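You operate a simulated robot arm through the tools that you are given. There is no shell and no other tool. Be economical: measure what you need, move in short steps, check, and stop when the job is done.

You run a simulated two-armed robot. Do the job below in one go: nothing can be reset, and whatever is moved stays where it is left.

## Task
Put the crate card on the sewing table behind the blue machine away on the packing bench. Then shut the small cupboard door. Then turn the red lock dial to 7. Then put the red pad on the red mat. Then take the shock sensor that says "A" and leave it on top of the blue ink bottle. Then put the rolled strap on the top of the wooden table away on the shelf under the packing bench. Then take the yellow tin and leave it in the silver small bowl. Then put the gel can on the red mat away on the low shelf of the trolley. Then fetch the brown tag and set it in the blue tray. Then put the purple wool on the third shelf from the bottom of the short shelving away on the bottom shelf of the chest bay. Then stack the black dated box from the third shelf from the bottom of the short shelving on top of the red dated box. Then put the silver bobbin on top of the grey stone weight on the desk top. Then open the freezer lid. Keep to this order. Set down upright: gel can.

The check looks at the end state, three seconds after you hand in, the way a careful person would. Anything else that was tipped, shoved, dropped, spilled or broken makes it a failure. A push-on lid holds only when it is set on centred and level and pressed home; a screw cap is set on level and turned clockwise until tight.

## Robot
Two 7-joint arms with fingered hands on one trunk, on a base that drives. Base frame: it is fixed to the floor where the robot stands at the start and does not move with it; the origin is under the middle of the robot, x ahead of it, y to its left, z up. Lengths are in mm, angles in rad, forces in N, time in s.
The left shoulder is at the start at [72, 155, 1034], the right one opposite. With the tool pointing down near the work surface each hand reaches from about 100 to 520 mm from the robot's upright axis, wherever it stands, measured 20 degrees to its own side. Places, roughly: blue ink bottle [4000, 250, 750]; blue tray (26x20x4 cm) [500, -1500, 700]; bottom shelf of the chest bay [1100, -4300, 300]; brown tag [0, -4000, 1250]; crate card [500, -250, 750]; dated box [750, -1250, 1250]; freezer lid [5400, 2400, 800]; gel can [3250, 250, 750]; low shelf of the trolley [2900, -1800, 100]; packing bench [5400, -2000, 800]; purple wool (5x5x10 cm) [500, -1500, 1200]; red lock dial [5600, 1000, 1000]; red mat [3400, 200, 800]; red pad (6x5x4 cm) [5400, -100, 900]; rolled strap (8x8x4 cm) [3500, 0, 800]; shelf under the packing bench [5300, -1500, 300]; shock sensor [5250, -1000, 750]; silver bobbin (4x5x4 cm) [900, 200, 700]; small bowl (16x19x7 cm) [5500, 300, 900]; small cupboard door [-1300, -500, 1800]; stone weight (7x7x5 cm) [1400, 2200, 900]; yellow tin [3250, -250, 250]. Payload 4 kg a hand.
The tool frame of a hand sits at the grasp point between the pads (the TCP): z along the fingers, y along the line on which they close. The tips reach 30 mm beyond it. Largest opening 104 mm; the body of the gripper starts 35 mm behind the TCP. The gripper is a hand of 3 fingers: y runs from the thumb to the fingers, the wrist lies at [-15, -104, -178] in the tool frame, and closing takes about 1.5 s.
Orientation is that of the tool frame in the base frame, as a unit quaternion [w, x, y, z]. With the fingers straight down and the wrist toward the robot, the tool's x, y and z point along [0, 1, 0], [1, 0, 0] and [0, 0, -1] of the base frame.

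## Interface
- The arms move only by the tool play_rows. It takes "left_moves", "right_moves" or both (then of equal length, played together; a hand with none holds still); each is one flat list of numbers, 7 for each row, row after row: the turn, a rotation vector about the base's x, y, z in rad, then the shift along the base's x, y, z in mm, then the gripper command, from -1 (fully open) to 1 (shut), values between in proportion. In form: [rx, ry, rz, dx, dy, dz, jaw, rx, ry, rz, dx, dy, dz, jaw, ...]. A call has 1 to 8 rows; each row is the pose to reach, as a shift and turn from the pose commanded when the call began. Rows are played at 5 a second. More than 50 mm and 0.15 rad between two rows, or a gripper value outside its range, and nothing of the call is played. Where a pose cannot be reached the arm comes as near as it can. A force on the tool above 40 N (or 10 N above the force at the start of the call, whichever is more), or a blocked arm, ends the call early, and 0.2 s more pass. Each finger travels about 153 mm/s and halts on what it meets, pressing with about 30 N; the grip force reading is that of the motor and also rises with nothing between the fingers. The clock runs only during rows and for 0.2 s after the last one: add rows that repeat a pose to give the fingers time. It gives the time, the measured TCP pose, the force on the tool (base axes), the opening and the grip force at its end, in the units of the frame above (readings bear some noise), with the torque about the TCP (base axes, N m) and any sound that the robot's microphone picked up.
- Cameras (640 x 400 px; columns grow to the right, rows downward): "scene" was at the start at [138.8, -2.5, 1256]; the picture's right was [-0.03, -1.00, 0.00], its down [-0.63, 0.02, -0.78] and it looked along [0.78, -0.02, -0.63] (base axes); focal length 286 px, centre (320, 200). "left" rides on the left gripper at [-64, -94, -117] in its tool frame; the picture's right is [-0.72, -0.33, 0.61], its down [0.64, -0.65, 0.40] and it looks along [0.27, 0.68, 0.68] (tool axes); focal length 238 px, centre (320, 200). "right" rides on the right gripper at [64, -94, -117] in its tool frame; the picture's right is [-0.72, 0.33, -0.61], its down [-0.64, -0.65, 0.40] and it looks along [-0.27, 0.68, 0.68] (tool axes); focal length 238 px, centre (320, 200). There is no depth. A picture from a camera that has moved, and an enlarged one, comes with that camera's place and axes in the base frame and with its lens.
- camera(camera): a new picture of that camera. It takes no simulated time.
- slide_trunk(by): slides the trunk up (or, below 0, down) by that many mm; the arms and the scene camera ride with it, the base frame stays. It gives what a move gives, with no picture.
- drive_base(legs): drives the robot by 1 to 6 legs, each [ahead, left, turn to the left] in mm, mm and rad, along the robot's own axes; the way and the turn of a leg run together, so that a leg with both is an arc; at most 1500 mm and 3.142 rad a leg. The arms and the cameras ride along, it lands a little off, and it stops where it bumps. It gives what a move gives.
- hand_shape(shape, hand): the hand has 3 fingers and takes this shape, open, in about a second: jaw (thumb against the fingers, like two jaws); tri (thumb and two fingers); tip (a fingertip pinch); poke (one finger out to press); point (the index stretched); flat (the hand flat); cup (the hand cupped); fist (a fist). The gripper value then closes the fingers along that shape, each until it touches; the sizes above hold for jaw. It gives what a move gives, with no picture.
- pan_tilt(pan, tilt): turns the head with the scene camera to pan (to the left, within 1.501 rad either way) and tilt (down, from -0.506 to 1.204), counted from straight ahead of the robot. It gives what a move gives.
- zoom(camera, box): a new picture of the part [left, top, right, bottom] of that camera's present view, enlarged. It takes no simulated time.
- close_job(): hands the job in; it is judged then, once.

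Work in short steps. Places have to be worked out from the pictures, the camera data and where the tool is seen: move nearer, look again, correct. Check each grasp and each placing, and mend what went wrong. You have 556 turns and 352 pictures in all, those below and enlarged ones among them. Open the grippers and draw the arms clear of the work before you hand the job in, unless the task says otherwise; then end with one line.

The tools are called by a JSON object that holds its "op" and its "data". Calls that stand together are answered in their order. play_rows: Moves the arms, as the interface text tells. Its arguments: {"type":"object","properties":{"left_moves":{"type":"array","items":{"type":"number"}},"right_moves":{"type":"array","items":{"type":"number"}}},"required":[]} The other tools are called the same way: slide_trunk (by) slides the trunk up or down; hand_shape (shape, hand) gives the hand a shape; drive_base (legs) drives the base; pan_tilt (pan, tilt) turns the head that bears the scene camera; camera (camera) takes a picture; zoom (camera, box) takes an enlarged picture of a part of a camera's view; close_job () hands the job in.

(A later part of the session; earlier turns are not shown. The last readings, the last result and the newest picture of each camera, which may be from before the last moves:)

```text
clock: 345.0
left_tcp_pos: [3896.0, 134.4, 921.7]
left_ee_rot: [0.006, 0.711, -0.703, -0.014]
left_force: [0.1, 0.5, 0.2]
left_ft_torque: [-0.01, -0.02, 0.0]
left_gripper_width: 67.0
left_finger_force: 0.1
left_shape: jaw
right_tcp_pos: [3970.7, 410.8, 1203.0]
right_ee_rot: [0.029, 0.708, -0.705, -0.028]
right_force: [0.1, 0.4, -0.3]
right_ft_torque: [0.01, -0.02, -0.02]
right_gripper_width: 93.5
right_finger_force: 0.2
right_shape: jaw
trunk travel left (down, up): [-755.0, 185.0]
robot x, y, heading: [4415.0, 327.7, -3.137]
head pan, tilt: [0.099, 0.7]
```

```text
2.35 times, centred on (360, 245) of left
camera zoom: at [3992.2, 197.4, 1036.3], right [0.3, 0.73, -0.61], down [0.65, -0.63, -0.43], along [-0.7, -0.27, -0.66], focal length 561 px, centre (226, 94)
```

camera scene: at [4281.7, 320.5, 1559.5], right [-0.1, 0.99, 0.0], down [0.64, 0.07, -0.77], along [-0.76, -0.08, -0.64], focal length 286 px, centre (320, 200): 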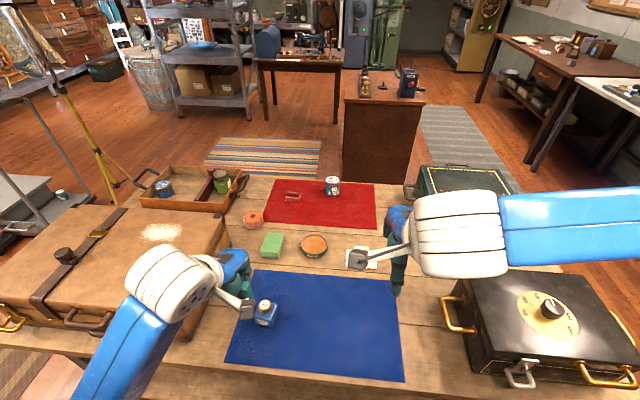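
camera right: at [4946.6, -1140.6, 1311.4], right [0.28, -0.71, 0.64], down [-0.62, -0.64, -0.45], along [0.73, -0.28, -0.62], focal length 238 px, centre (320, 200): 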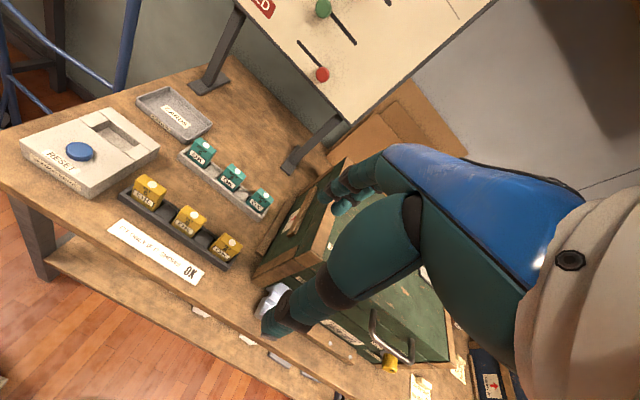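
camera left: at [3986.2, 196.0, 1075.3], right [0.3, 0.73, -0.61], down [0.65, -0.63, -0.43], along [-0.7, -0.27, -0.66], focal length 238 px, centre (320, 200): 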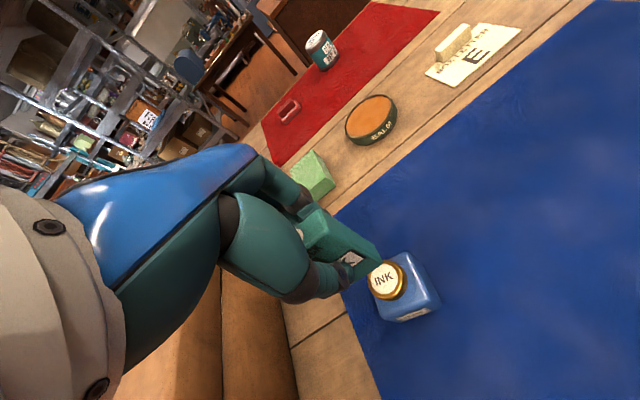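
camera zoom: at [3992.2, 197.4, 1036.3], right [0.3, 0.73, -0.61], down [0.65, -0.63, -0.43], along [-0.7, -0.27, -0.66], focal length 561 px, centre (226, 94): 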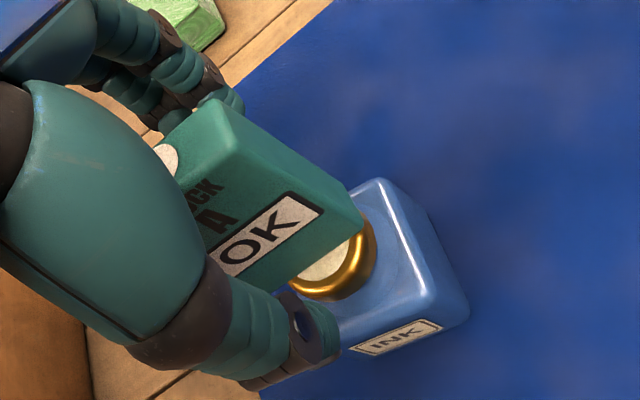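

Released, still showing OK. Rise and inspect stability.

{"op": "play_rows", "data": {"left_moves": [0, 0, 0, 0, 0, 30, -0.5, 0, 0, 0, 0, 0, 65, -0.6, 0, 0, 0, 0, 0, 105, -0.6, 0, 0, 0, 0, 0, 145, -0.6, 0, 0, 0, 40, 0, 150, -0.6, 0, 0, 0, 40, 0, 150, -0.6]}}

{"op": "zoom", "data": {"camera": "left", "box": [260, 160, 500, 330]}}

{"op": "zoom", "data": {"camera": "scene", "box": [200, 240, 320, 340]}}

```text
clock: 346.4
left_tcp_pos: [3935.5, 132.9, 1067.5]
left_ee_rot: [0.005, 0.711, -0.703, -0.015]
left_force: [0.5, 0.0, 0.9]
left_ft_torque: [-0.02, 0.01, -0.03]
left_gripper_width: 82.6
left_finger_force: 0.1
left_shape: jaw
right_tcp_pos: [3972.0, 410.3, 1203.0]
right_ee_rot: [0.03, 0.708, -0.705, -0.028]
right_force: [-0.7, 0.3, -0.2]
right_ft_torque: [-0.01, -0.01, -0.02]
right_gripper_width: 93.5
right_finger_force: 0.0
right_shape: jaw
trunk travel left (down, up): [-755.0, 185.0]
robot x, y, heading: [4415.2, 330.5, -3.137]
head pan, tilt: [0.099, 0.7]
```

```text
2.35 times, centred on (380, 245) of left
camera zoom: at [4031.5, 196.1, 1183.8], right [0.3, 0.73, -0.61], down [0.65, -0.63, -0.43], along [-0.7, -0.27, -0.66], focal length 561 px, centre (179, 94)
```

zoom: 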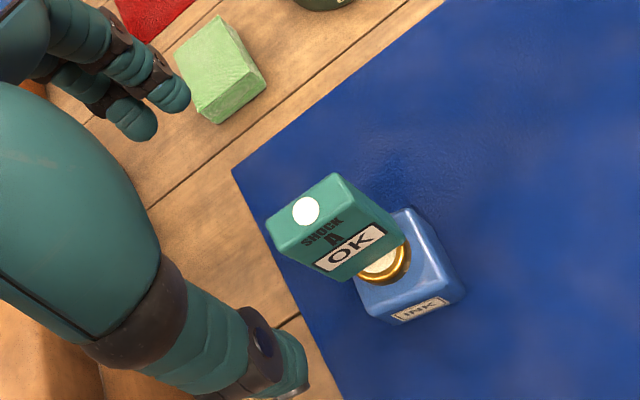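

```text
4.00 times, centred on (260, 290) of scene
camera zoom: at [4276.7, 320.9, 1559.0], right [-0.1, 0.99, 0.0], down [0.64, 0.07, -0.76], along [-0.76, -0.08, -0.65], focal length 1144 px, centre (560, -160)
```

zoom: 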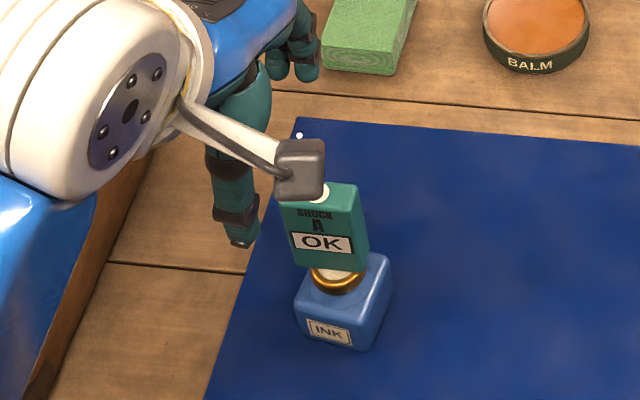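

Sensor A stands on the ink bottle. Next the rolled strap (≈(3540,-12) on the wooden table), best reached from the near side. Back off, turn, and go around.

{"op": "drive_base", "data": {"legs": [[-220, 0, 0], [0, 0, -1.57], [0, 0, -1.57]]}}

{"op": "drive_base", "data": {"legs": [[0, -1290, 0]]}}

```text
clock: 355.7
left_tcp_pos: [5110.2, 527.0, 1067.4]
left_ee_rot: [0.014, 0.705, 0.709, 0.006]
left_force: [-0.8, -0.7, 0.2]
left_ft_torque: [-0.02, 0.02, 0.01]
left_gripper_width: 83.1
left_finger_force: 0.1
left_shape: jaw
right_tcp_pos: [5071.5, 250.2, 1201.7]
right_ee_rot: [0.027, 0.708, 0.706, 0.028]
right_force: [-0.2, 0.1, 0.3]
right_ft_torque: [-0.04, 0.0, 0.02]
right_gripper_width: 93.2
right_finger_force: 0.0
right_shape: jaw
trunk travel left (down, up): [-755.0, 185.0]
robot x, y, heading: [4630.2, 331.0, 0.0]
head pan, tilt: [0.099, 0.7]
```

```text
clock: 362.1
left_tcp_pos: [5093.1, -755.7, 1068.9]
left_ee_rot: [0.015, 0.715, 0.699, 0.005]
left_force: [0.2, -0.3, -0.5]
left_ft_torque: [0.01, -0.01, 0.0]
left_gripper_width: 82.8
left_finger_force: 0.1
left_shape: jaw
right_tcp_pos: [5045.5, -1029.9, 1202.9]
right_ee_rot: [0.03, 0.718, 0.695, 0.028]
right_force: [0.1, 1.3, 0.0]
right_ft_torque: [-0.03, 0.0, 0.0]
right_gripper_width: 93.7
right_finger_force: 0.0
right_shape: jaw
trunk travel left (down, up): [-755.0, 185.0]
robot x, y, heading: [4608.9, -939.2, -0.029]
head pan, tilt: [0.099, 0.7]
```

{"op": "drive_base", "data": {"legs": [[0, -20, 0.029], [-1480, 0, 0], [-440, 0, 0]]}}

```text
clock: 372.2
left_tcp_pos: [3139.1, -801.0, 1069.0]
left_ee_rot: [0.014, 0.68, 0.733, 0.006]
left_force: [-0.7, -0.1, 1.0]
left_ft_torque: [0.01, -0.01, -0.01]
left_gripper_width: 83.1
left_finger_force: 0.2
left_shape: jaw
right_tcp_pos: [3119.8, -1079.9, 1202.4]
right_ee_rot: [0.027, 0.682, 0.73, 0.031]
right_force: [-0.7, 0.7, -0.9]
right_ft_torque: [-0.03, 0.0, 0.02]
right_gripper_width: 93.7
right_finger_force: 0.1
right_shape: jaw
trunk travel left (down, up): [-755.0, 185.0]
robot x, y, heading: [2674.4, -1030.6, 0.065]
head pan, tilt: [0.099, 0.7]
```

Straighten, strafe left to y≈100.

{"op": "drive_base", "data": {"legs": [[0, 0, -0.065], [0, 1130, 0]]}}

{"op": "pan_tilt", "data": {"pan": 0, "tilt": 0.75}}

{"op": "camera", "data": {"camera": "scene"}}

```text
clock: 378.3
left_tcp_pos: [3154.3, 275.4, 1069.5]
left_ee_rot: [0.015, 0.707, 0.707, 0.007]
left_force: [0.0, -0.3, -0.2]
left_ft_torque: [0.01, 0.0, 0.0]
left_gripper_width: 82.8
left_finger_force: 0.0
left_shape: jaw
right_tcp_pos: [3114.7, -1.9, 1204.4]
right_ee_rot: [0.028, 0.709, 0.704, 0.031]
right_force: [0.0, -0.1, 0.0]
right_ft_torque: [-0.04, 0.02, 0.0]
right_gripper_width: 93.3
right_finger_force: 0.1
right_shape: jaw
trunk travel left (down, up): [-755.0, 185.0]
robot x, y, heading: [2672.4, 84.5, -0.008]
head pan, tilt: [0.099, 0.7]
```

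```text
clock: 379.0
left_tcp_pos: [3153.6, 276.3, 1070.3]
left_ee_rot: [0.015, 0.707, 0.707, 0.007]
left_force: [0.0, -0.2, -0.8]
left_ft_torque: [0.0, -0.01, 0.01]
left_gripper_width: 82.8
left_finger_force: 0.0
left_shape: jaw
right_tcp_pos: [3112.6, 0.2, 1203.7]
right_ee_rot: [0.03, 0.709, 0.704, 0.03]
right_force: [-0.4, 0.1, -0.3]
right_ft_torque: [0.01, 0.01, -0.03]
right_gripper_width: 93.3
right_finger_force: 0.1
right_shape: jaw
trunk travel left (down, up): [-755.0, 185.0]
robot x, y, heading: [2676.9, 85.3, -0.009]
head pan, tilt: [0.0, 0.75]
```

```text
245 pictures are left
camera scene: at [2812.9, 82.6, 1554.7], right [-0.01, -1.0, 0.0], down [-0.68, 0.0, -0.73], along [0.73, -0.01, -0.68], focal length 286 px, centre (320, 200)
```

scene: 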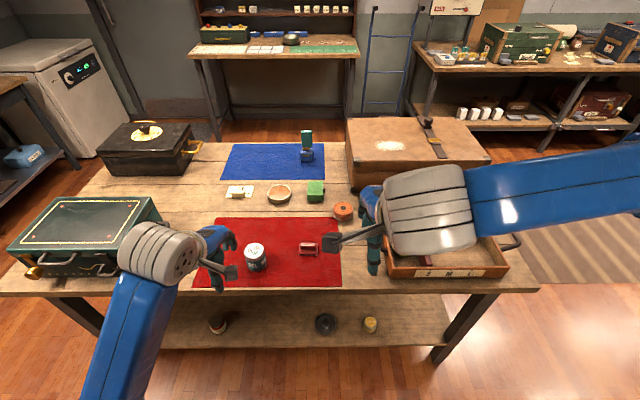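

Strap ≈(3557,-13). Drive ahead 285 mm and look with the right hand camera.

{"op": "drive_base", "data": {"legs": [[285, 0, 0.009]]}}

{"op": "play_rows", "data": {"right_moves": [0, 0, 0, 40, 0, -20, -1, 0, 0, 0, 80, 0, -45, -1, 0, 0, 0, 115, 0, -80, -1, 0, 0, 0, 140, 0, -120, -1, 0, 0, 0, 155, 0, -165, -1, 0, 0, 0, 155, 0, -210, -1, 0, 0, 0, 155, 0, -250, -1, 0, 0, 0, 155, 0, -250, -1]}}

{"op": "camera", "data": {"camera": "right"}}

{"op": "camera", "data": {"camera": "scene"}}

```text
clock: 381.0
left_tcp_pos: [3428.0, 277.8, 1071.1]
left_ee_rot: [0.016, 0.705, 0.709, 0.008]
left_force: [-0.2, -0.6, 0.2]
left_ft_torque: [-0.03, 0.02, -0.01]
left_gripper_width: 82.9
left_finger_force: 0.1
left_shape: jaw
right_tcp_pos: [3388.9, 1.6, 1205.5]
right_ee_rot: [0.03, 0.706, 0.706, 0.032]
right_force: [0.5, -0.1, 0.4]
right_ft_torque: [0.04, -0.03, 0.0]
right_gripper_width: 93.6
right_finger_force: 0.0
right_shape: jaw
trunk travel left (down, up): [-755.0, 185.0]
robot x, y, heading: [2957.3, 82.0, 0.001]
head pan, tilt: [0.0, 0.75]
```

```text
clock: 382.8
left_tcp_pos: [3428.1, 279.5, 1070.4]
left_ee_rot: [0.015, 0.705, 0.709, 0.007]
left_force: [0.9, -1.5, -0.3]
left_ft_torque: [0.01, 0.01, 0.02]
left_gripper_width: 83.0
left_finger_force: 0.1
left_shape: jaw
right_tcp_pos: [3546.6, 4.5, 952.8]
right_ee_rot: [0.029, 0.706, 0.707, 0.03]
right_force: [0.4, 0.2, -0.4]
right_ft_torque: [0.03, -0.02, -0.02]
right_gripper_width: 103.6
right_finger_force: 0.1
right_shape: jaw
trunk travel left (down, up): [-755.0, 185.0]
robot x, y, heading: [2957.3, 83.5, -0.004]
head pan, tilt: [0.0, 0.75]
```

```text
244 pictures are left
camera right: at [3442.9, 68.1, 1062.6], right [0.27, -0.72, 0.64], down [-0.62, -0.64, -0.46], along [0.74, -0.27, -0.62], focal length 238 px, centre (320, 200)
```

right: 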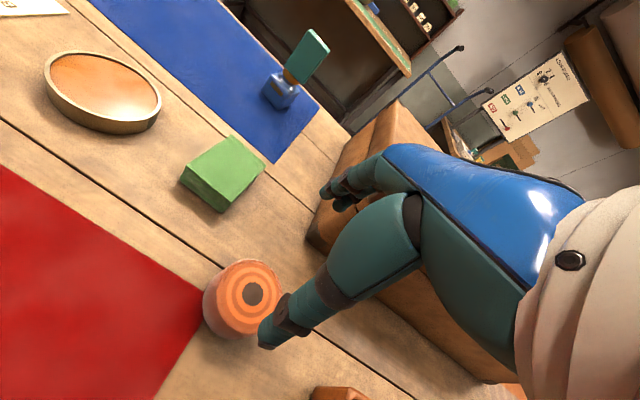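

```text
243 pictures are left
camera scene: at [3091.5, 83.0, 1554.6], right [0.0, -1.0, 0.0], down [-0.68, 0.0, -0.73], along [0.73, 0.0, -0.68], focal length 286 px, centre (320, 200)
```

scene: 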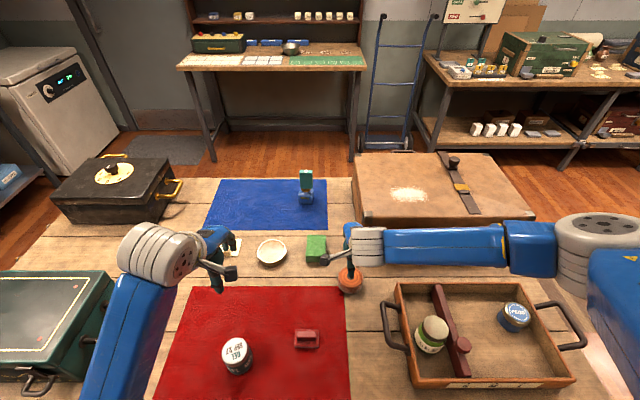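

Strap ≈(3544,-4). Align and descend with the jaw fully open.

{"op": "play_rows", "data": {"right_moves": [0, 0, 0, -2, -9, -30, -1, 0, 0, 0, -2, -9, -65, -1, 0, 0, 0, -2, -9, -95, -1, 0, 0, 0, -2, -9, -115, -1, 0, 0, 0, -2, -9, -124, -1, 0, 0, 0, -2, -9, -124, -1]}}

{"op": "camera", "data": {"camera": "right"}}

```text
clock: 384.2
left_tcp_pos: [3427.8, 280.0, 1070.2]
left_ee_rot: [0.016, 0.705, 0.709, 0.007]
left_force: [0.8, -0.5, 0.6]
left_ft_torque: [-0.02, 0.02, 0.03]
left_gripper_width: 83.1
left_finger_force: 0.0
left_shape: jaw
right_tcp_pos: [3542.6, -4.9, 831.3]
right_ee_rot: [0.031, 0.706, 0.707, 0.032]
right_force: [2.1, -0.6, 9.7]
right_ft_torque: [0.01, 0.45, -0.05]
right_gripper_width: 104.2
right_finger_force: 0.1
right_shape: jaw
trunk travel left (down, up): [-755.0, 185.0]
robot x, y, heading: [2954.2, 83.4, -0.0]
head pan, tilt: [0.0, 0.75]
```

```text
242 pictures are left
camera right: at [3438.2, 57.5, 940.3], right [0.27, -0.72, 0.64], down [-0.61, -0.64, -0.46], along [0.74, -0.27, -0.62], focal length 238 px, centre (320, 200)
```

right: 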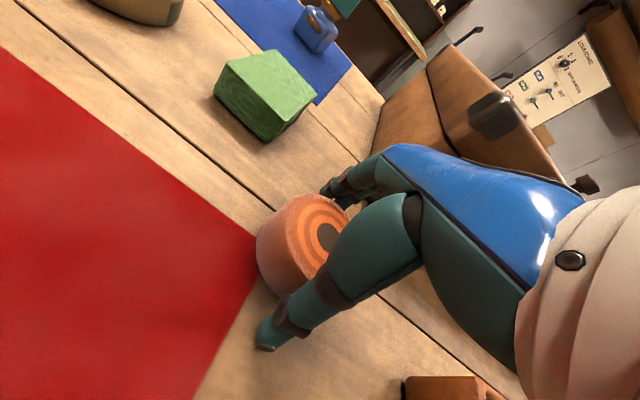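

Thumb just touches the table (z≈800); lift 5 mm and close.

{"op": "play_rows", "data": {"right_moves": [0, 0, 0, 0, 0, 6, -1, 0, 0, 0, 0, 0, 6, 1, 0, 0, 0, 0, 0, 6, 1, 0, 0, 0, 0, 0, 6, 1, 0, 0, 0, 0, 0, 6, 1]}}

{"op": "play_rows", "data": {"right_moves": [0, 0, 0, 0, 0, 40, 1, 0, 0, 0, 0, 0, 85, 1, 0, 0, 0, 0, 0, 130, 1, 0, 0, 0, 0, 0, 175, 1, 0, 0, 0, -40, 0, 200, 1, 0, 0, 0, -80, 0, 220, 1, 0, 0, 0, -120, 0, 240, 1, 0, 0, 0, -120, 0, 240, 1]}}

{"op": "camera", "data": {"camera": "right"}}

```text
clock: 385.4
left_tcp_pos: [3430.8, 278.9, 1069.8]
left_ee_rot: [0.015, 0.705, 0.709, 0.007]
left_force: [0.6, 0.1, 0.6]
left_ft_torque: [0.0, 0.01, 0.02]
left_gripper_width: 82.8
left_finger_force: 0.0
left_shape: jaw
right_tcp_pos: [3544.0, -5.8, 835.6]
right_ee_rot: [0.029, 0.707, 0.706, 0.031]
right_force: [0.3, 0.9, -0.3]
right_ft_torque: [-0.01, 0.02, 0.04]
right_gripper_width: 63.4
right_finger_force: 30.3
right_shape: jaw
trunk travel left (down, up): [-755.0, 185.0]
robot x, y, heading: [2953.9, 89.0, 0.002]
head pan, tilt: [0.0, 0.75]
```

```text
clock: 387.2
left_tcp_pos: [3429.6, 279.1, 1068.5]
left_ee_rot: [0.015, 0.704, 0.71, 0.007]
left_force: [0.4, -0.8, 0.8]
left_ft_torque: [-0.02, -0.02, -0.02]
left_gripper_width: 83.3
left_finger_force: 0.1
left_shape: jaw
right_tcp_pos: [3423.2, -7.3, 1074.9]
right_ee_rot: [0.029, 0.706, 0.706, 0.032]
right_force: [-0.4, 0.2, -0.5]
right_ft_torque: [0.0, 0.02, -0.01]
right_gripper_width: 63.0
right_finger_force: 29.7
right_shape: jaw
trunk travel left (down, up): [-755.0, 185.0]
robot x, y, heading: [2954.9, 81.6, -0.007]
head pan, tilt: [0.0, 0.75]
```

```text
241 pictures are left
camera right: at [3319.6, 56.1, 1185.9], right [0.27, -0.72, 0.64], down [-0.62, -0.64, -0.46], along [0.74, -0.27, -0.62], focal length 238 px, centre (320, 200)
```

right: 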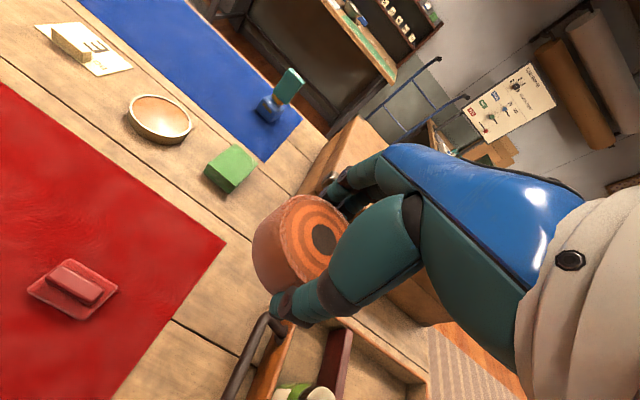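

Strap held. Tuck the hands, then drive to the packing bench. The shelf underneath can be reached fingers-down with the trunk lowered.

{"op": "play_rows", "data": {"left_moves": [0, 0, 0, -20, 0, 40, -1, 0, 0, 0, -40, 0, 80, -1, 0, 0, 0, -60, 0, 120, -1, 0, 0, 0, -80, 0, 160, -1, 0, 0, 0, -100, 0, 200, -1, 0, 0, 0, -110, 0, 240, -1, 0, 0, 0, -110, 0, 280, -1, 0, 0, 0, -110, 0, 280, -1]}}

{"op": "drive_base", "data": {"legs": [[-270, 0, 0.005], [0, -1050, 0], [1480, 0, 0]]}}

```text
clock: 389.0
left_tcp_pos: [3336.9, 304.3, 1350.2]
left_ee_rot: [0.015, 0.704, 0.71, 0.005]
left_force: [0.9, 0.4, 0.8]
left_ft_torque: [-0.02, 0.0, 0.02]
left_gripper_width: 104.1
left_finger_force: 0.1
left_shape: jaw
left hand out of reach, approached as far as the arm can: row 2, 3, 4, 5, 6, 7, 8
right_tcp_pos: [3425.1, -5.0, 1075.5]
right_ee_rot: [0.03, 0.706, 0.707, 0.03]
right_force: [0.9, 0.1, -0.9]
right_ft_torque: [-0.01, 0.04, -0.01]
right_gripper_width: 63.1
right_finger_force: 30.5
right_shape: jaw
trunk travel left (down, up): [-755.0, 185.0]
robot x, y, heading: [2957.2, 82.8, -0.002]
head pan, tilt: [0.0, 0.75]
```

```text
clock: 402.8
left_tcp_pos: [4521.3, -801.7, 1350.7]
left_ee_rot: [0.016, 0.718, 0.696, 0.006]
left_force: [-0.3, 0.1, 0.3]
left_ft_torque: [0.02, 0.0, -0.03]
left_gripper_width: 104.0
left_finger_force: 0.0
left_shape: jaw
right_tcp_pos: [4596.6, -1114.0, 1077.7]
right_ee_rot: [0.03, 0.719, 0.693, 0.031]
right_force: [0.8, -0.1, -1.5]
right_ft_torque: [0.0, 0.03, 0.01]
right_gripper_width: 63.5
right_finger_force: 30.0
right_shape: jaw
trunk travel left (down, up): [-755.0, 185.0]
robot x, y, heading: [4134.4, -1008.1, -0.039]
head pan, tilt: [0.0, 0.75]
```

{"op": "drive_base", "data": {"legs": [[0, 0, 0.039], [330, 0, 0]]}}

{"op": "slide_trunk", "data": {"by": -500}}

{"op": "pan_tilt", "data": {"pan": -0.1, "tilt": 0.5}}

{"op": "camera", "data": {"camera": "scene"}}

```text
clock: 405.4
left_tcp_pos: [4838.8, -779.3, 1351.6]
left_ee_rot: [0.017, 0.699, 0.715, 0.008]
left_force: [-0.4, 0.4, -0.1]
left_ft_torque: [0.0, -0.03, -0.01]
left_gripper_width: 104.0
left_finger_force: 0.1
left_shape: jaw
right_tcp_pos: [4931.7, -1085.7, 1078.5]
right_ee_rot: [0.03, 0.701, 0.712, 0.032]
right_force: [0.2, -0.3, -1.0]
right_ft_torque: [-0.01, -0.02, -0.02]
right_gripper_width: 63.2
right_finger_force: 29.7
right_shape: jaw
trunk travel left (down, up): [-755.0, 185.0]
robot x, y, heading: [4462.6, -1008.5, 0.014]
head pan, tilt: [0.0, 0.75]
```

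```text
refused: -500 is not a number from -400 to 400
```

```text
clock: 406.1
left_tcp_pos: [4840.2, -779.2, 1351.1]
left_ee_rot: [0.016, 0.699, 0.715, 0.008]
left_force: [0.1, 0.0, 0.7]
left_ft_torque: [0.01, 0.0, 0.01]
left_gripper_width: 104.2
left_finger_force: 0.1
left_shape: jaw
right_tcp_pos: [4932.2, -1087.2, 1078.1]
right_ee_rot: [0.029, 0.701, 0.712, 0.032]
right_force: [0.4, -0.2, -0.9]
right_ft_torque: [-0.02, -0.01, 0.0]
right_gripper_width: 63.3
right_finger_force: 30.6
right_shape: jaw
trunk travel left (down, up): [-755.0, 185.0]
robot x, y, heading: [4461.0, -1007.3, 0.016]
head pan, tilt: [-0.099, 0.499]
```

```text
240 pictures are left
camera scene: at [4609.9, -1010.5, 1576.6], right [-0.08, -1.0, 0.0], down [-0.48, 0.04, -0.88], along [0.87, -0.07, -0.48], focal length 286 px, centre (320, 200)
```

scene: 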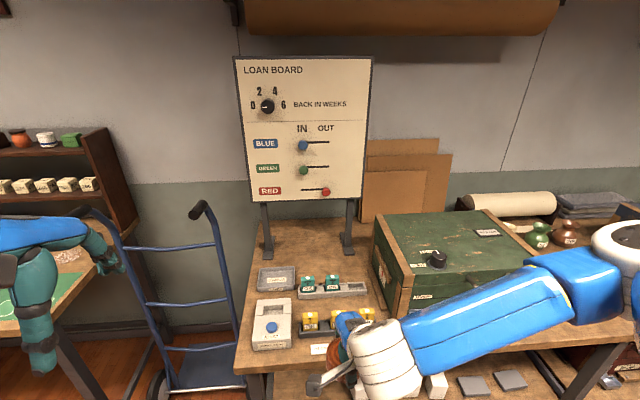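

{"op": "slide_trunk", "data": {"by": -400}}

{"op": "camera", "data": {"camera": "scene"}}

```text
clock: 409.9
left_tcp_pos: [4840.1, -780.7, 950.8]
left_ee_rot: [0.016, 0.698, 0.716, 0.007]
left_force: [0.1, 0.5, 0.6]
left_ft_torque: [-0.06, 0.01, 0.01]
left_gripper_width: 104.1
left_finger_force: 0.1
left_shape: jaw
right_tcp_pos: [4931.7, -1087.6, 677.7]
right_ee_rot: [0.03, 0.701, 0.711, 0.032]
right_force: [0.4, 1.1, -1.1]
right_ft_torque: [0.03, -0.01, -0.01]
right_gripper_width: 63.0
right_finger_force: 30.4
right_shape: jaw
trunk travel left (down, up): [-355.0, 585.0]
robot x, y, heading: [4466.0, -1006.0, 0.008]
head pan, tilt: [-0.099, 0.499]
```

```text
239 pictures are left
camera scene: at [4609.6, -1011.0, 1176.6], right [-0.08, -1.0, 0.0], down [-0.48, 0.04, -0.88], along [0.87, -0.07, -0.48], focal length 286 px, centre (320, 200)
```

scene: 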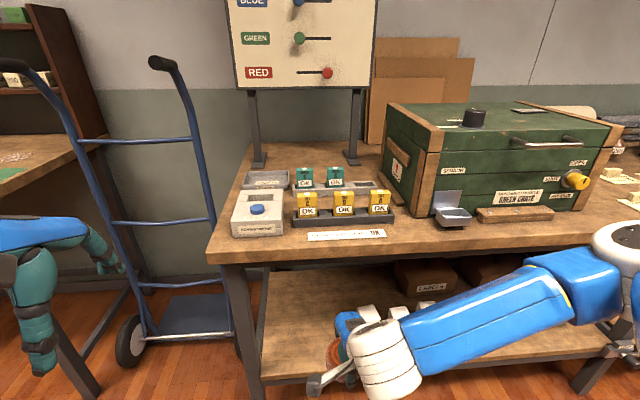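

Shelf top ≈325, free area y≈-880…-1170 left of the white cubes. Lower further while outside, then drive in.

{"op": "slide_trunk", "data": {"by": -255}}

{"op": "drive_base", "data": {"legs": [[0, 30, -0.008], [120, 0, 0]]}}

{"op": "pan_tilt", "data": {"pan": -0.1, "tilt": 0.6}}

{"op": "camera", "data": {"camera": "scene"}}

{"op": "camera", "data": {"camera": "right"}}

```text
clock: 412.6
left_tcp_pos: [4840.5, -779.9, 697.0]
left_ee_rot: [0.016, 0.699, 0.715, 0.007]
left_force: [-0.1, -0.2, 0.3]
left_ft_torque: [0.01, 0.01, -0.01]
left_gripper_width: 103.7
left_finger_force: 0.0
left_shape: jaw
right_tcp_pos: [4932.8, -1087.3, 421.3]
right_ee_rot: [0.03, 0.701, 0.712, 0.032]
right_force: [-0.2, 0.8, -1.8]
right_ft_torque: [0.0, -0.02, 0.0]
right_gripper_width: 63.3
right_finger_force: 30.0
right_shape: jaw
trunk travel left (down, up): [-100.0, 840.0]
robot x, y, heading: [4465.4, -1003.9, 0.011]
head pan, tilt: [-0.099, 0.499]
```

```text
clock: 414.3
left_tcp_pos: [4965.7, -749.2, 696.6]
left_ee_rot: [0.016, 0.701, 0.713, 0.006]
left_force: [-0.4, 0.3, 0.2]
left_ft_torque: [0.01, 0.02, 0.01]
left_gripper_width: 103.9
left_finger_force: 0.0
left_shape: jaw
right_tcp_pos: [5057.2, -1058.0, 422.0]
right_ee_rot: [0.031, 0.703, 0.71, 0.03]
right_force: [-0.4, 1.0, -0.6]
right_ft_torque: [-0.01, 0.03, -0.01]
right_gripper_width: 63.2
right_finger_force: 29.9
right_shape: jaw
trunk travel left (down, up): [-100.0, 840.0]
robot x, y, heading: [4589.4, -973.0, 0.012]
head pan, tilt: [-0.099, 0.499]
```

```text
clock: 414.9
left_tcp_pos: [4964.3, -752.0, 697.5]
left_ee_rot: [0.016, 0.7, 0.713, 0.008]
left_force: [0.1, 0.0, -0.7]
left_ft_torque: [0.01, 0.02, -0.03]
left_gripper_width: 103.9
left_finger_force: 0.1
left_shape: jaw
right_tcp_pos: [5055.1, -1058.0, 423.0]
right_ee_rot: [0.032, 0.703, 0.71, 0.033]
right_force: [1.0, -0.3, -0.5]
right_ft_torque: [0.0, -0.01, -0.03]
right_gripper_width: 63.2
right_finger_force: 30.2
right_shape: jaw
trunk travel left (down, up): [-100.0, 840.0]
robot x, y, heading: [4589.3, -970.1, 0.015]
head pan, tilt: [-0.099, 0.6]
```

```text
238 pictures are left
camera scene: at [4730.7, -979.9, 912.5], right [-0.09, -1.0, 0.0], down [-0.56, 0.05, -0.82], along [0.82, -0.07, -0.57], focal length 286 px, centre (320, 200)
```

scene: 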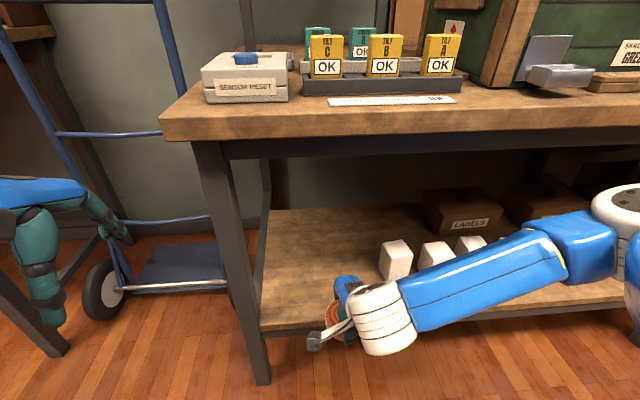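

```text
237 pictures are left
camera right: at [4951.2, -995.7, 532.2], right [0.28, -0.72, 0.64], down [-0.61, -0.65, -0.46], along [0.74, -0.26, -0.62], focal length 238 px, centre (320, 200)
```

right: 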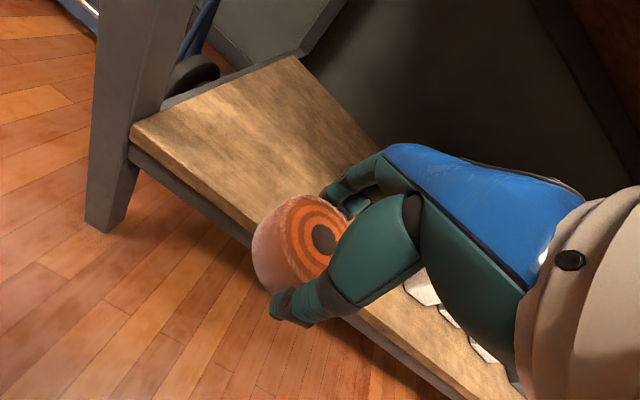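

Shelf top ≈297, front edge x≈5114, left end y≈-878. Drive in 140 mm.

{"op": "drive_base", "data": {"legs": [[140, 0, -0.012]]}}

{"op": "play_rows", "data": {"right_moves": [0, 0, 0, 10, 0, -30, 1, 0, 0, 0, 20, 0, -55, 1, 0, 0, 0, 20, 0, -70, 1, 0, 0, 0, 20, 0, -78, 1, 0, 0, 0, 20, 0, -84, 1, 0, 0, 0, 20, 0, -90, 1, 0, 0, 0, 20, 0, -96, 1]}}

{"op": "camera", "data": {"camera": "right"}}

```text
clock: 416.3
left_tcp_pos: [5100.9, -755.5, 701.3]
left_ee_rot: [0.022, 0.706, 0.708, 0.013]
left_force: [-0.4, 0.6, -0.5]
left_ft_torque: [0.01, 0.0, 0.01]
left_gripper_width: 103.8
left_finger_force: 0.0
left_shape: jaw
right_tcp_pos: [5188.7, -1065.9, 426.0]
right_ee_rot: [0.034, 0.708, 0.705, 0.035]
right_force: [0.9, 0.4, -0.7]
right_ft_torque: [-0.01, 0.0, 0.01]
right_gripper_width: 63.2
right_finger_force: 30.0
right_shape: jaw
trunk travel left (down, up): [-100.0, 840.0]
robot x, y, heading: [4733.1, -970.9, -0.007]
head pan, tilt: [-0.099, 0.6]
```

```text
clock: 417.9
left_tcp_pos: [5107.5, -755.9, 698.7]
left_ee_rot: [0.017, 0.706, 0.708, 0.009]
left_force: [-0.3, -0.7, 0.2]
left_ft_torque: [-0.02, 0.04, 0.0]
left_gripper_width: 103.7
left_finger_force: 0.1
left_shape: jaw
right_tcp_pos: [5216.2, -1063.8, 334.4]
right_ee_rot: [0.032, 0.707, 0.705, 0.039]
right_force: [-5.5, -0.7, 20.5]
right_ft_torque: [-0.04, 1.03, 0.0]
right_gripper_width: 60.7
right_finger_force: 30.1
right_shape: jaw
trunk travel left (down, up): [-100.0, 840.0]
robot x, y, heading: [4729.0, -971.9, -0.009]
head pan, tilt: [-0.099, 0.6]
stopped in row 7 (right hand): the force on the tool passed its limit at 44 N (the readings are from after the stop); the commanded pose is now the measured one
```

```text
236 pictures are left
camera right: at [5110.8, -999.7, 442.9], right [0.26, -0.73, 0.63], down [-0.61, -0.63, -0.47], along [0.75, -0.26, -0.61], focal length 238 px, centre (320, 200)
```

right: 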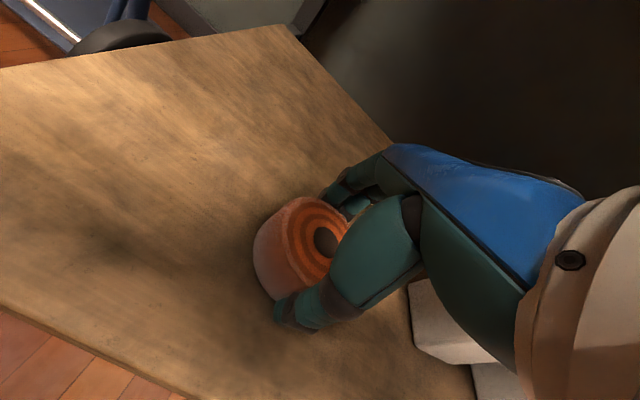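

Strap is on the shelf. Lift a touch, open, and rise.

{"op": "play_rows", "data": {"right_moves": [0, 0, 0, 0, 0, 3, 0.5, 0, 0, 0, 0, 0, 3, 0, 0, 0, 0, 0, 0, 3, -0.6, 0, 0, 0, 0, 0, 3, -1, 0, 0, 0, 0, 0, 3, -1, 0, 0, 0, 0, 0, 40, -1, 0, 0, 0, 0, 0, 80, -1, 0, 0, 0, 0, 0, 100, -1]}}

{"op": "camera", "data": {"camera": "right"}}

```text
clock: 419.7
left_tcp_pos: [5108.1, -755.7, 698.5]
left_ee_rot: [0.017, 0.706, 0.708, 0.009]
left_force: [-0.9, 0.1, -0.1]
left_ft_torque: [0.04, 0.03, -0.01]
left_gripper_width: 104.0
left_finger_force: 0.0
left_shape: jaw
right_tcp_pos: [5214.6, -1063.2, 430.3]
right_ee_rot: [0.03, 0.708, 0.705, 0.035]
right_force: [-0.5, -0.4, 0.5]
right_ft_torque: [0.0, -0.01, -0.03]
right_gripper_width: 103.4
right_finger_force: 0.1
right_shape: jaw
trunk travel left (down, up): [-100.0, 840.0]
robot x, y, heading: [4733.3, -969.4, -0.007]
head pan, tilt: [-0.099, 0.6]
```

```text
235 pictures are left
camera right: at [5110.4, -1001.0, 538.5], right [0.26, -0.73, 0.64], down [-0.62, -0.63, -0.47], along [0.74, -0.27, -0.61], focal length 238 px, centre (320, 200)
```

right: 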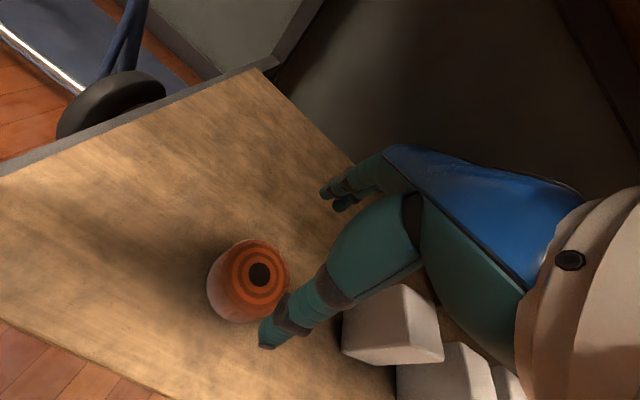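

Strap is on the shelf. Next the yellow tin on the wooden table's lower shelf (≈(3355,-140,~270)). Back out, raise, and drive around.

{"op": "drive_base", "data": {"legs": [[-420, 0, 0.007]]}}

{"op": "slide_trunk", "data": {"by": 400}}

{"op": "drive_base", "data": {"legs": [[-1450, 0, 0], [-170, 0, 0]]}}

```text
clock: 422.3
left_tcp_pos: [4683.3, -751.8, 698.3]
left_ee_rot: [0.016, 0.703, 0.711, 0.008]
left_force: [0.3, 0.8, 0.8]
left_ft_torque: [0.0, 0.0, 0.01]
left_gripper_width: 104.1
left_finger_force: 0.0
left_shape: jaw
right_tcp_pos: [4792.2, -1058.3, 430.3]
right_ee_rot: [0.03, 0.704, 0.709, 0.037]
right_force: [-0.2, -0.4, -0.4]
right_ft_torque: [-0.04, 0.02, -0.01]
right_gripper_width: 103.7
right_finger_force: 0.2
right_shape: jaw
trunk travel left (down, up): [-100.0, 840.0]
robot x, y, heading: [4307.0, -972.7, 0.002]
head pan, tilt: [-0.099, 0.6]
```

```text
clock: 426.1
left_tcp_pos: [4683.1, -751.6, 1097.8]
left_ee_rot: [0.018, 0.704, 0.71, 0.007]
left_force: [-0.5, -0.6, -0.1]
left_ft_torque: [-0.01, -0.02, 0.02]
left_gripper_width: 103.9
left_finger_force: 0.1
left_shape: jaw
right_tcp_pos: [4791.6, -1060.0, 830.7]
right_ee_rot: [0.029, 0.704, 0.708, 0.036]
right_force: [0.0, 1.0, 0.4]
right_ft_torque: [0.02, 0.02, 0.0]
right_gripper_width: 103.8
right_finger_force: 0.1
right_shape: jaw
trunk travel left (down, up): [-500.0, 440.0]
robot x, y, heading: [4307.5, -969.4, -0.0]
head pan, tilt: [-0.099, 0.6]
```

```text
clock: 434.4
left_tcp_pos: [3051.9, -769.1, 1097.4]
left_ee_rot: [0.018, 0.695, 0.718, 0.008]
left_force: [-1.5, 0.0, -0.2]
left_ft_torque: [0.0, -0.03, 0.03]
left_gripper_width: 103.9
left_finger_force: 0.0
left_shape: jaw
right_tcp_pos: [3168.8, -1073.1, 829.4]
right_ee_rot: [0.03, 0.696, 0.717, 0.035]
right_force: [0.4, -0.3, 0.2]
right_ft_torque: [-0.01, 0.0, -0.02]
right_gripper_width: 103.2
right_finger_force: 0.0
right_shape: jaw
trunk travel left (down, up): [-500.0, 440.0]
robot x, y, heading: [2678.7, -995.6, 0.025]
head pan, tilt: [-0.099, 0.6]
```

{"op": "drive_base", "data": {"legs": [[-70, 100, -0.025], [0, 835, 0]]}}

{"op": "slide_trunk", "data": {"by": -150}}

{"op": "pan_tilt", "data": {"pan": 0, "tilt": 0.6}}

{"op": "camera", "data": {"camera": "scene"}}

{"op": "camera", "data": {"camera": "right"}}

```text
clock: 439.7
left_tcp_pos: [2967.5, 150.7, 1099.2]
left_ee_rot: [0.018, 0.696, 0.718, 0.009]
left_force: [-0.4, 0.6, 0.2]
left_ft_torque: [0.02, 0.02, 0.0]
left_gripper_width: 104.0
left_finger_force: 0.1
left_shape: jaw
right_tcp_pos: [3082.6, -152.2, 830.5]
right_ee_rot: [0.03, 0.697, 0.715, 0.037]
right_force: [-0.7, 0.5, -0.2]
right_ft_torque: [0.0, 0.0, 0.02]
right_gripper_width: 103.4
right_finger_force: 0.0
right_shape: jaw
trunk travel left (down, up): [-500.0, 440.0]
robot x, y, heading: [2596.6, -73.7, 0.023]
head pan, tilt: [-0.099, 0.6]
```

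```text
clock: 441.4
left_tcp_pos: [2964.8, 152.3, 950.0]
left_ee_rot: [0.018, 0.696, 0.718, 0.01]
left_force: [-0.4, 0.3, 0.5]
left_ft_torque: [-0.01, -0.04, -0.02]
left_gripper_width: 103.7
left_finger_force: 0.1
left_shape: jaw
right_tcp_pos: [3081.1, -152.5, 680.7]
right_ee_rot: [0.03, 0.697, 0.715, 0.038]
right_force: [-0.9, 0.5, 0.2]
right_ft_torque: [-0.02, -0.05, 0.02]
right_gripper_width: 103.8
right_finger_force: 0.1
right_shape: jaw
trunk travel left (down, up): [-350.0, 590.0]
robot x, y, heading: [2598.1, -74.2, 0.025]
head pan, tilt: [-0.099, 0.6]
```

```text
clock: 442.1
left_tcp_pos: [2964.2, 152.8, 947.4]
left_ee_rot: [0.018, 0.696, 0.718, 0.01]
left_force: [-0.5, 0.3, -0.4]
left_ft_torque: [0.02, 0.0, 0.01]
left_gripper_width: 103.7
left_finger_force: 0.1
left_shape: jaw
right_tcp_pos: [3081.7, -152.3, 680.3]
right_ee_rot: [0.031, 0.698, 0.715, 0.037]
right_force: [-0.1, -0.4, 0.5]
right_ft_torque: [0.01, -0.05, -0.02]
right_gripper_width: 103.5
right_finger_force: 0.1
right_shape: jaw
trunk travel left (down, up): [-350.0, 590.0]
robot x, y, heading: [2595.1, -77.6, 0.023]
head pan, tilt: [0.0, 0.6]
```

```text
234 pictures are left
camera scene: at [2738.5, -70.9, 1162.5], right [0.02, -1.0, 0.0], down [-0.57, -0.01, -0.82], along [0.82, 0.02, -0.57], focal length 286 px, centre (320, 200)
```

scene: 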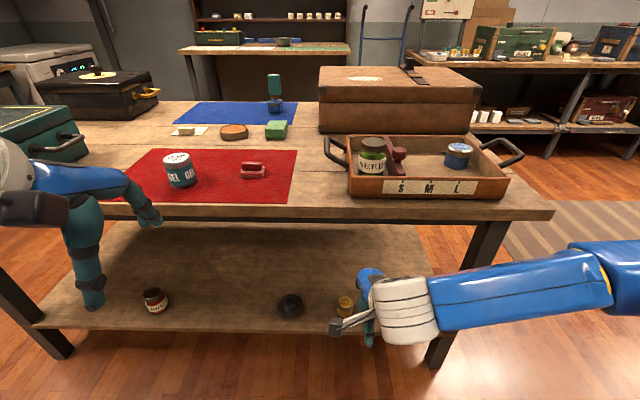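

```text
233 pictures are left
camera right: at [2975.0, -91.8, 789.6], right [0.28, -0.72, 0.64], down [-0.59, -0.65, -0.47], along [0.75, -0.24, -0.61], focal length 238 px, centre (320, 200)
```

right: 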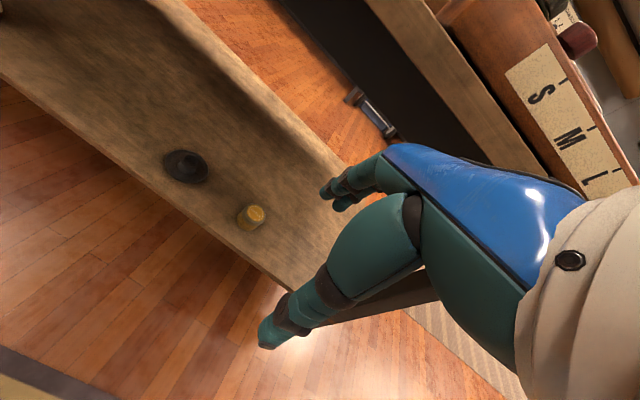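

Tin ≈(3360,-139). Lower and move in, staying above it.

{"op": "slide_trunk", "data": {"by": -230}}

{"op": "drive_base", "data": {"legs": [[200, 22, -0.023]]}}

{"op": "camera", "data": {"camera": "right"}}

{"op": "camera", "data": {"camera": "scene"}}

```text
clock: 444.5
left_tcp_pos: [2964.5, 152.7, 719.4]
left_ee_rot: [0.017, 0.696, 0.718, 0.01]
left_force: [0.2, 0.9, 1.0]
left_ft_torque: [0.01, -0.01, 0.03]
left_gripper_width: 103.7
left_finger_force: 0.1
left_shape: jaw
right_tcp_pos: [3080.5, -151.9, 450.5]
right_ee_rot: [0.031, 0.698, 0.714, 0.037]
right_force: [0.2, -0.7, 0.3]
right_ft_torque: [0.01, 0.03, 0.01]
right_gripper_width: 103.5
right_finger_force: 0.0
right_shape: jaw
trunk travel left (down, up): [-120.0, 820.0]
robot x, y, heading: [2599.3, -75.0, 0.025]
head pan, tilt: [0.0, 0.6]
```

```text
clock: 446.1
left_tcp_pos: [3170.6, 166.7, 718.1]
left_ee_rot: [0.018, 0.706, 0.708, 0.009]
left_force: [-0.7, 0.1, 0.9]
left_ft_torque: [-0.01, 0.0, 0.02]
left_gripper_width: 103.9
left_finger_force: 0.1
left_shape: jaw
right_tcp_pos: [3278.3, -140.2, 450.6]
right_ee_rot: [0.031, 0.707, 0.706, 0.037]
right_force: [0.4, -1.3, -0.3]
right_ft_torque: [0.04, 0.02, -0.01]
right_gripper_width: 103.5
right_finger_force: 0.1
right_shape: jaw
trunk travel left (down, up): [-120.0, 820.0]
robot x, y, heading: [2797.9, -50.8, -0.005]
head pan, tilt: [0.0, 0.6]
```

```text
232 pictures are left
camera right: at [3173.9, -77.9, 559.3], right [0.26, -0.72, 0.64], down [-0.61, -0.64, -0.47], along [0.75, -0.27, -0.61], focal length 238 px, centre (320, 200)
```

right: 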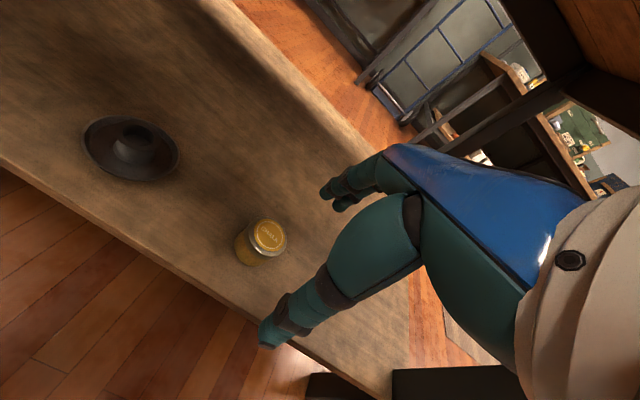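

```text
231 pictures are left
camera scene: at [2938.0, -50.4, 932.4], right [0.0, -1.0, 0.0], down [-0.57, 0.0, -0.82], along [0.82, 0.0, -0.57], focal length 286 px, centre (320, 200)
```

scene: 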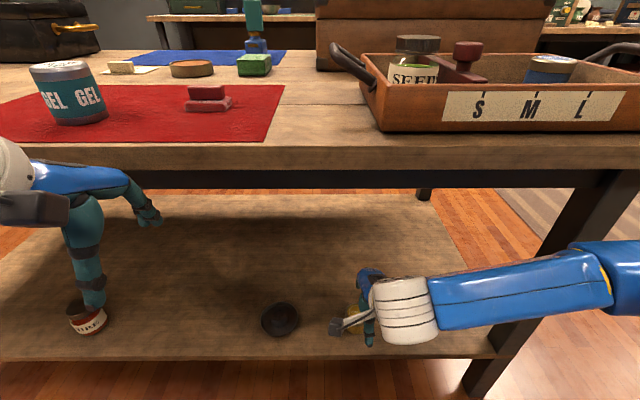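

Tin ≈(3371,-142), top ≈290. Drive ahead 60 and descend over it.

{"op": "drive_base", "data": {"legs": [[60, 0, 0.005]]}}

{"op": "play_rows", "data": {"right_moves": [0, 0, 0, 15, -1, -25, -1, 0, 0, 0, 32, -2, -50, -1, 0, 0, 0, 32, -2, -75, -1, 0, 0, 0, 32, -2, -90, -1, 0, 0, 0, 32, -2, -90, -1]}}

{"op": "camera", "data": {"camera": "right"}}

```text
clock: 447.0
left_tcp_pos: [3191.5, 168.5, 713.9]
left_ee_rot: [0.005, 0.71, 0.704, 0.008]
left_force: [-4.6, 0.7, -7.4]
left_ft_torque: [-0.11, 0.04, 0.07]
left_gripper_width: 103.6
left_finger_force: 0.0
left_shape: jaw
right_tcp_pos: [3306.6, -139.9, 452.3]
right_ee_rot: [0.033, 0.706, 0.706, 0.038]
right_force: [-1.0, 0.2, -0.6]
right_ft_torque: [0.0, -0.02, 0.0]
right_gripper_width: 103.7
right_finger_force: 0.1
right_shape: jaw
trunk travel left (down, up): [-120.0, 820.0]
robot x, y, heading: [2826.9, -51.6, -0.005]
head pan, tilt: [0.0, 0.6]
stopped in leg 1: the force on the tool passed its limit at 88 N (the readings are from after the stop); the commanded pose is now the measured one
```

```text
clock: 448.2
left_tcp_pos: [3191.7, 167.9, 715.3]
left_ee_rot: [0.006, 0.71, 0.704, 0.008]
left_force: [-11.0, -0.1, -10.4]
left_ft_torque: [-0.1, -0.11, 0.09]
left_gripper_width: 103.8
left_finger_force: 0.0
left_shape: jaw
right_tcp_pos: [3339.3, -140.6, 362.3]
right_ee_rot: [0.033, 0.706, 0.706, 0.038]
right_force: [-0.4, -0.1, -0.3]
right_ft_torque: [0.01, 0.03, 0.03]
right_gripper_width: 103.5
right_finger_force: 0.0
right_shape: jaw
trunk travel left (down, up): [-120.0, 820.0]
robot x, y, heading: [2826.7, -46.9, -0.003]
head pan, tilt: [0.0, 0.6]
```

```text
230 pictures are left
camera right: at [3234.0, -77.1, 469.7], right [0.26, -0.72, 0.64], down [-0.61, -0.64, -0.47], along [0.75, -0.26, -0.61], focal length 238 px, centre (320, 200)
```

right: 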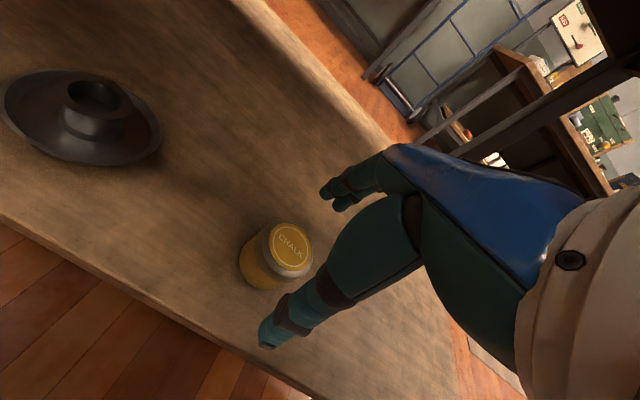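

The left hand bumped the table edge. Back off, raise the left hand, and check that nothing on the table moved.

{"op": "drive_base", "data": {"legs": [[-50, 0, 0]]}}

{"op": "camera", "data": {"camera": "scene"}}

{"op": "play_rows", "data": {"left_moves": [0, 0, 0, 0, 0, 40, -1, 0, 0, 0, 0, 0, 85, -1, 0, 0, 0, 0, 0, 130, -1, 0, 0, 0, 0, 0, 175, -1, 0, 0, 0, 0, 0, 220, -1, 0, 0, 0, 0, 0, 260, -1, 0, 0, 0, 0, 0, 260, -1]}}

```text
clock: 449.1
left_tcp_pos: [3142.7, 167.6, 716.3]
left_ee_rot: [0.008, 0.71, 0.704, 0.009]
left_force: [0.0, 0.0, -0.1]
left_ft_torque: [-0.02, 0.01, 0.0]
left_gripper_width: 103.8
left_finger_force: 0.1
left_shape: jaw
right_tcp_pos: [3289.5, -140.8, 362.6]
right_ee_rot: [0.032, 0.706, 0.706, 0.039]
right_force: [-0.2, -0.6, -0.9]
right_ft_torque: [0.03, -0.01, 0.02]
right_gripper_width: 103.7
right_finger_force: 0.0
right_shape: jaw
trunk travel left (down, up): [-120.0, 820.0]
robot x, y, heading: [2779.8, -50.8, 0.001]
head pan, tilt: [0.0, 0.6]
```

```text
229 pictures are left
camera scene: at [2917.2, -50.0, 932.7], right [0.0, -1.0, 0.0], down [-0.57, 0.0, -0.82], along [0.82, 0.0, -0.57], focal length 286 px, centre (320, 200)
```

scene: 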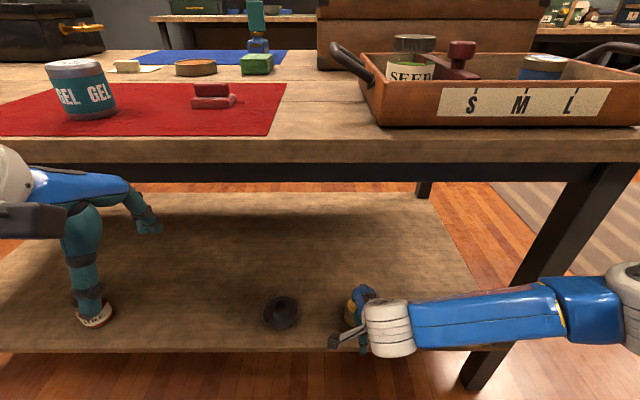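

```text
clock: 450.7
left_tcp_pos: [3141.0, 168.9, 978.2]
left_ee_rot: [0.008, 0.711, 0.704, 0.009]
left_force: [0.1, -0.8, 0.5]
left_ft_torque: [0.02, 0.0, -0.02]
left_gripper_width: 103.8
left_finger_force: 0.0
left_shape: jaw
right_tcp_pos: [3289.6, -139.8, 361.8]
right_ee_rot: [0.034, 0.707, 0.706, 0.038]
right_force: [-0.3, -0.2, 0.7]
right_ft_torque: [-0.03, 0.02, -0.01]
right_gripper_width: 104.1
right_finger_force: 0.1
right_shape: jaw
trunk travel left (down, up): [-120.0, 820.0]
robot x, y, heading: [2777.4, -48.6, -0.006]
head pan, tilt: [0.0, 0.6]
```

Sensor still stands on the bottle; table items unchanged. Now approach the tin again with the left hand above table level.

{"op": "drive_base", "data": {"legs": [[50, 0, 0]]}}

{"op": "play_rows", "data": {"right_moves": [0, 0, 0, 15, -2, 0, -1, 0, 0, 0, 30, -4, -15, -1, 0, 0, 0, 30, -4, -40, -1, 0, 0, 0, 30, -4, -60, -1, 0, 0, 0, 30, -4, -74, -1, 0, 0, 0, 30, -4, -74, -1]}}

{"op": "camera", "data": {"camera": "right"}}

```text
clock: 451.6
left_tcp_pos: [3190.9, 168.1, 978.1]
left_ee_rot: [0.006, 0.71, 0.704, 0.008]
left_force: [0.3, -0.3, 0.7]
left_ft_torque: [-0.02, 0.02, 0.01]
left_gripper_width: 103.9
left_finger_force: 0.1
left_shape: jaw
right_tcp_pos: [3340.4, -140.9, 360.9]
right_ee_rot: [0.033, 0.707, 0.706, 0.037]
right_force: [0.5, 0.1, 0.3]
right_ft_torque: [0.02, 0.03, -0.01]
right_gripper_width: 103.7
right_finger_force: 0.0
right_shape: jaw
trunk travel left (down, up): [-120.0, 820.0]
robot x, y, heading: [2828.7, -49.0, -0.001]
head pan, tilt: [0.0, 0.6]
```

```text
clock: 453.1
left_tcp_pos: [3188.5, 167.8, 979.4]
left_ee_rot: [0.007, 0.71, 0.704, 0.009]
left_force: [0.5, -0.2, -0.4]
left_ft_torque: [0.01, 0.0, 0.05]
left_gripper_width: 103.7
left_finger_force: 0.0
left_shape: jaw
right_tcp_pos: [3368.1, -143.8, 288.6]
right_ee_rot: [0.034, 0.707, 0.705, 0.039]
right_force: [-0.2, -0.2, -0.4]
right_ft_torque: [0.0, -0.03, 0.01]
right_gripper_width: 103.7
right_finger_force: 0.0
right_shape: jaw
trunk travel left (down, up): [-120.0, 820.0]
robot x, y, heading: [2829.4, -47.4, -0.004]
head pan, tilt: [0.0, 0.6]
```

```text
228 pictures are left
camera right: at [3262.2, -81.1, 396.5], right [0.26, -0.72, 0.64], down [-0.61, -0.64, -0.47], along [0.75, -0.26, -0.61], focal length 238 px, centre (320, 200)
```

right: 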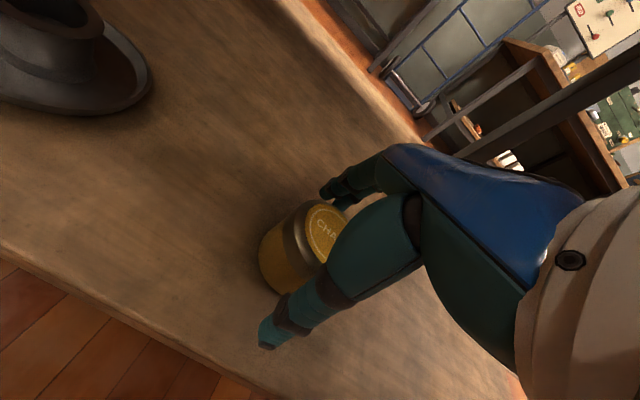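

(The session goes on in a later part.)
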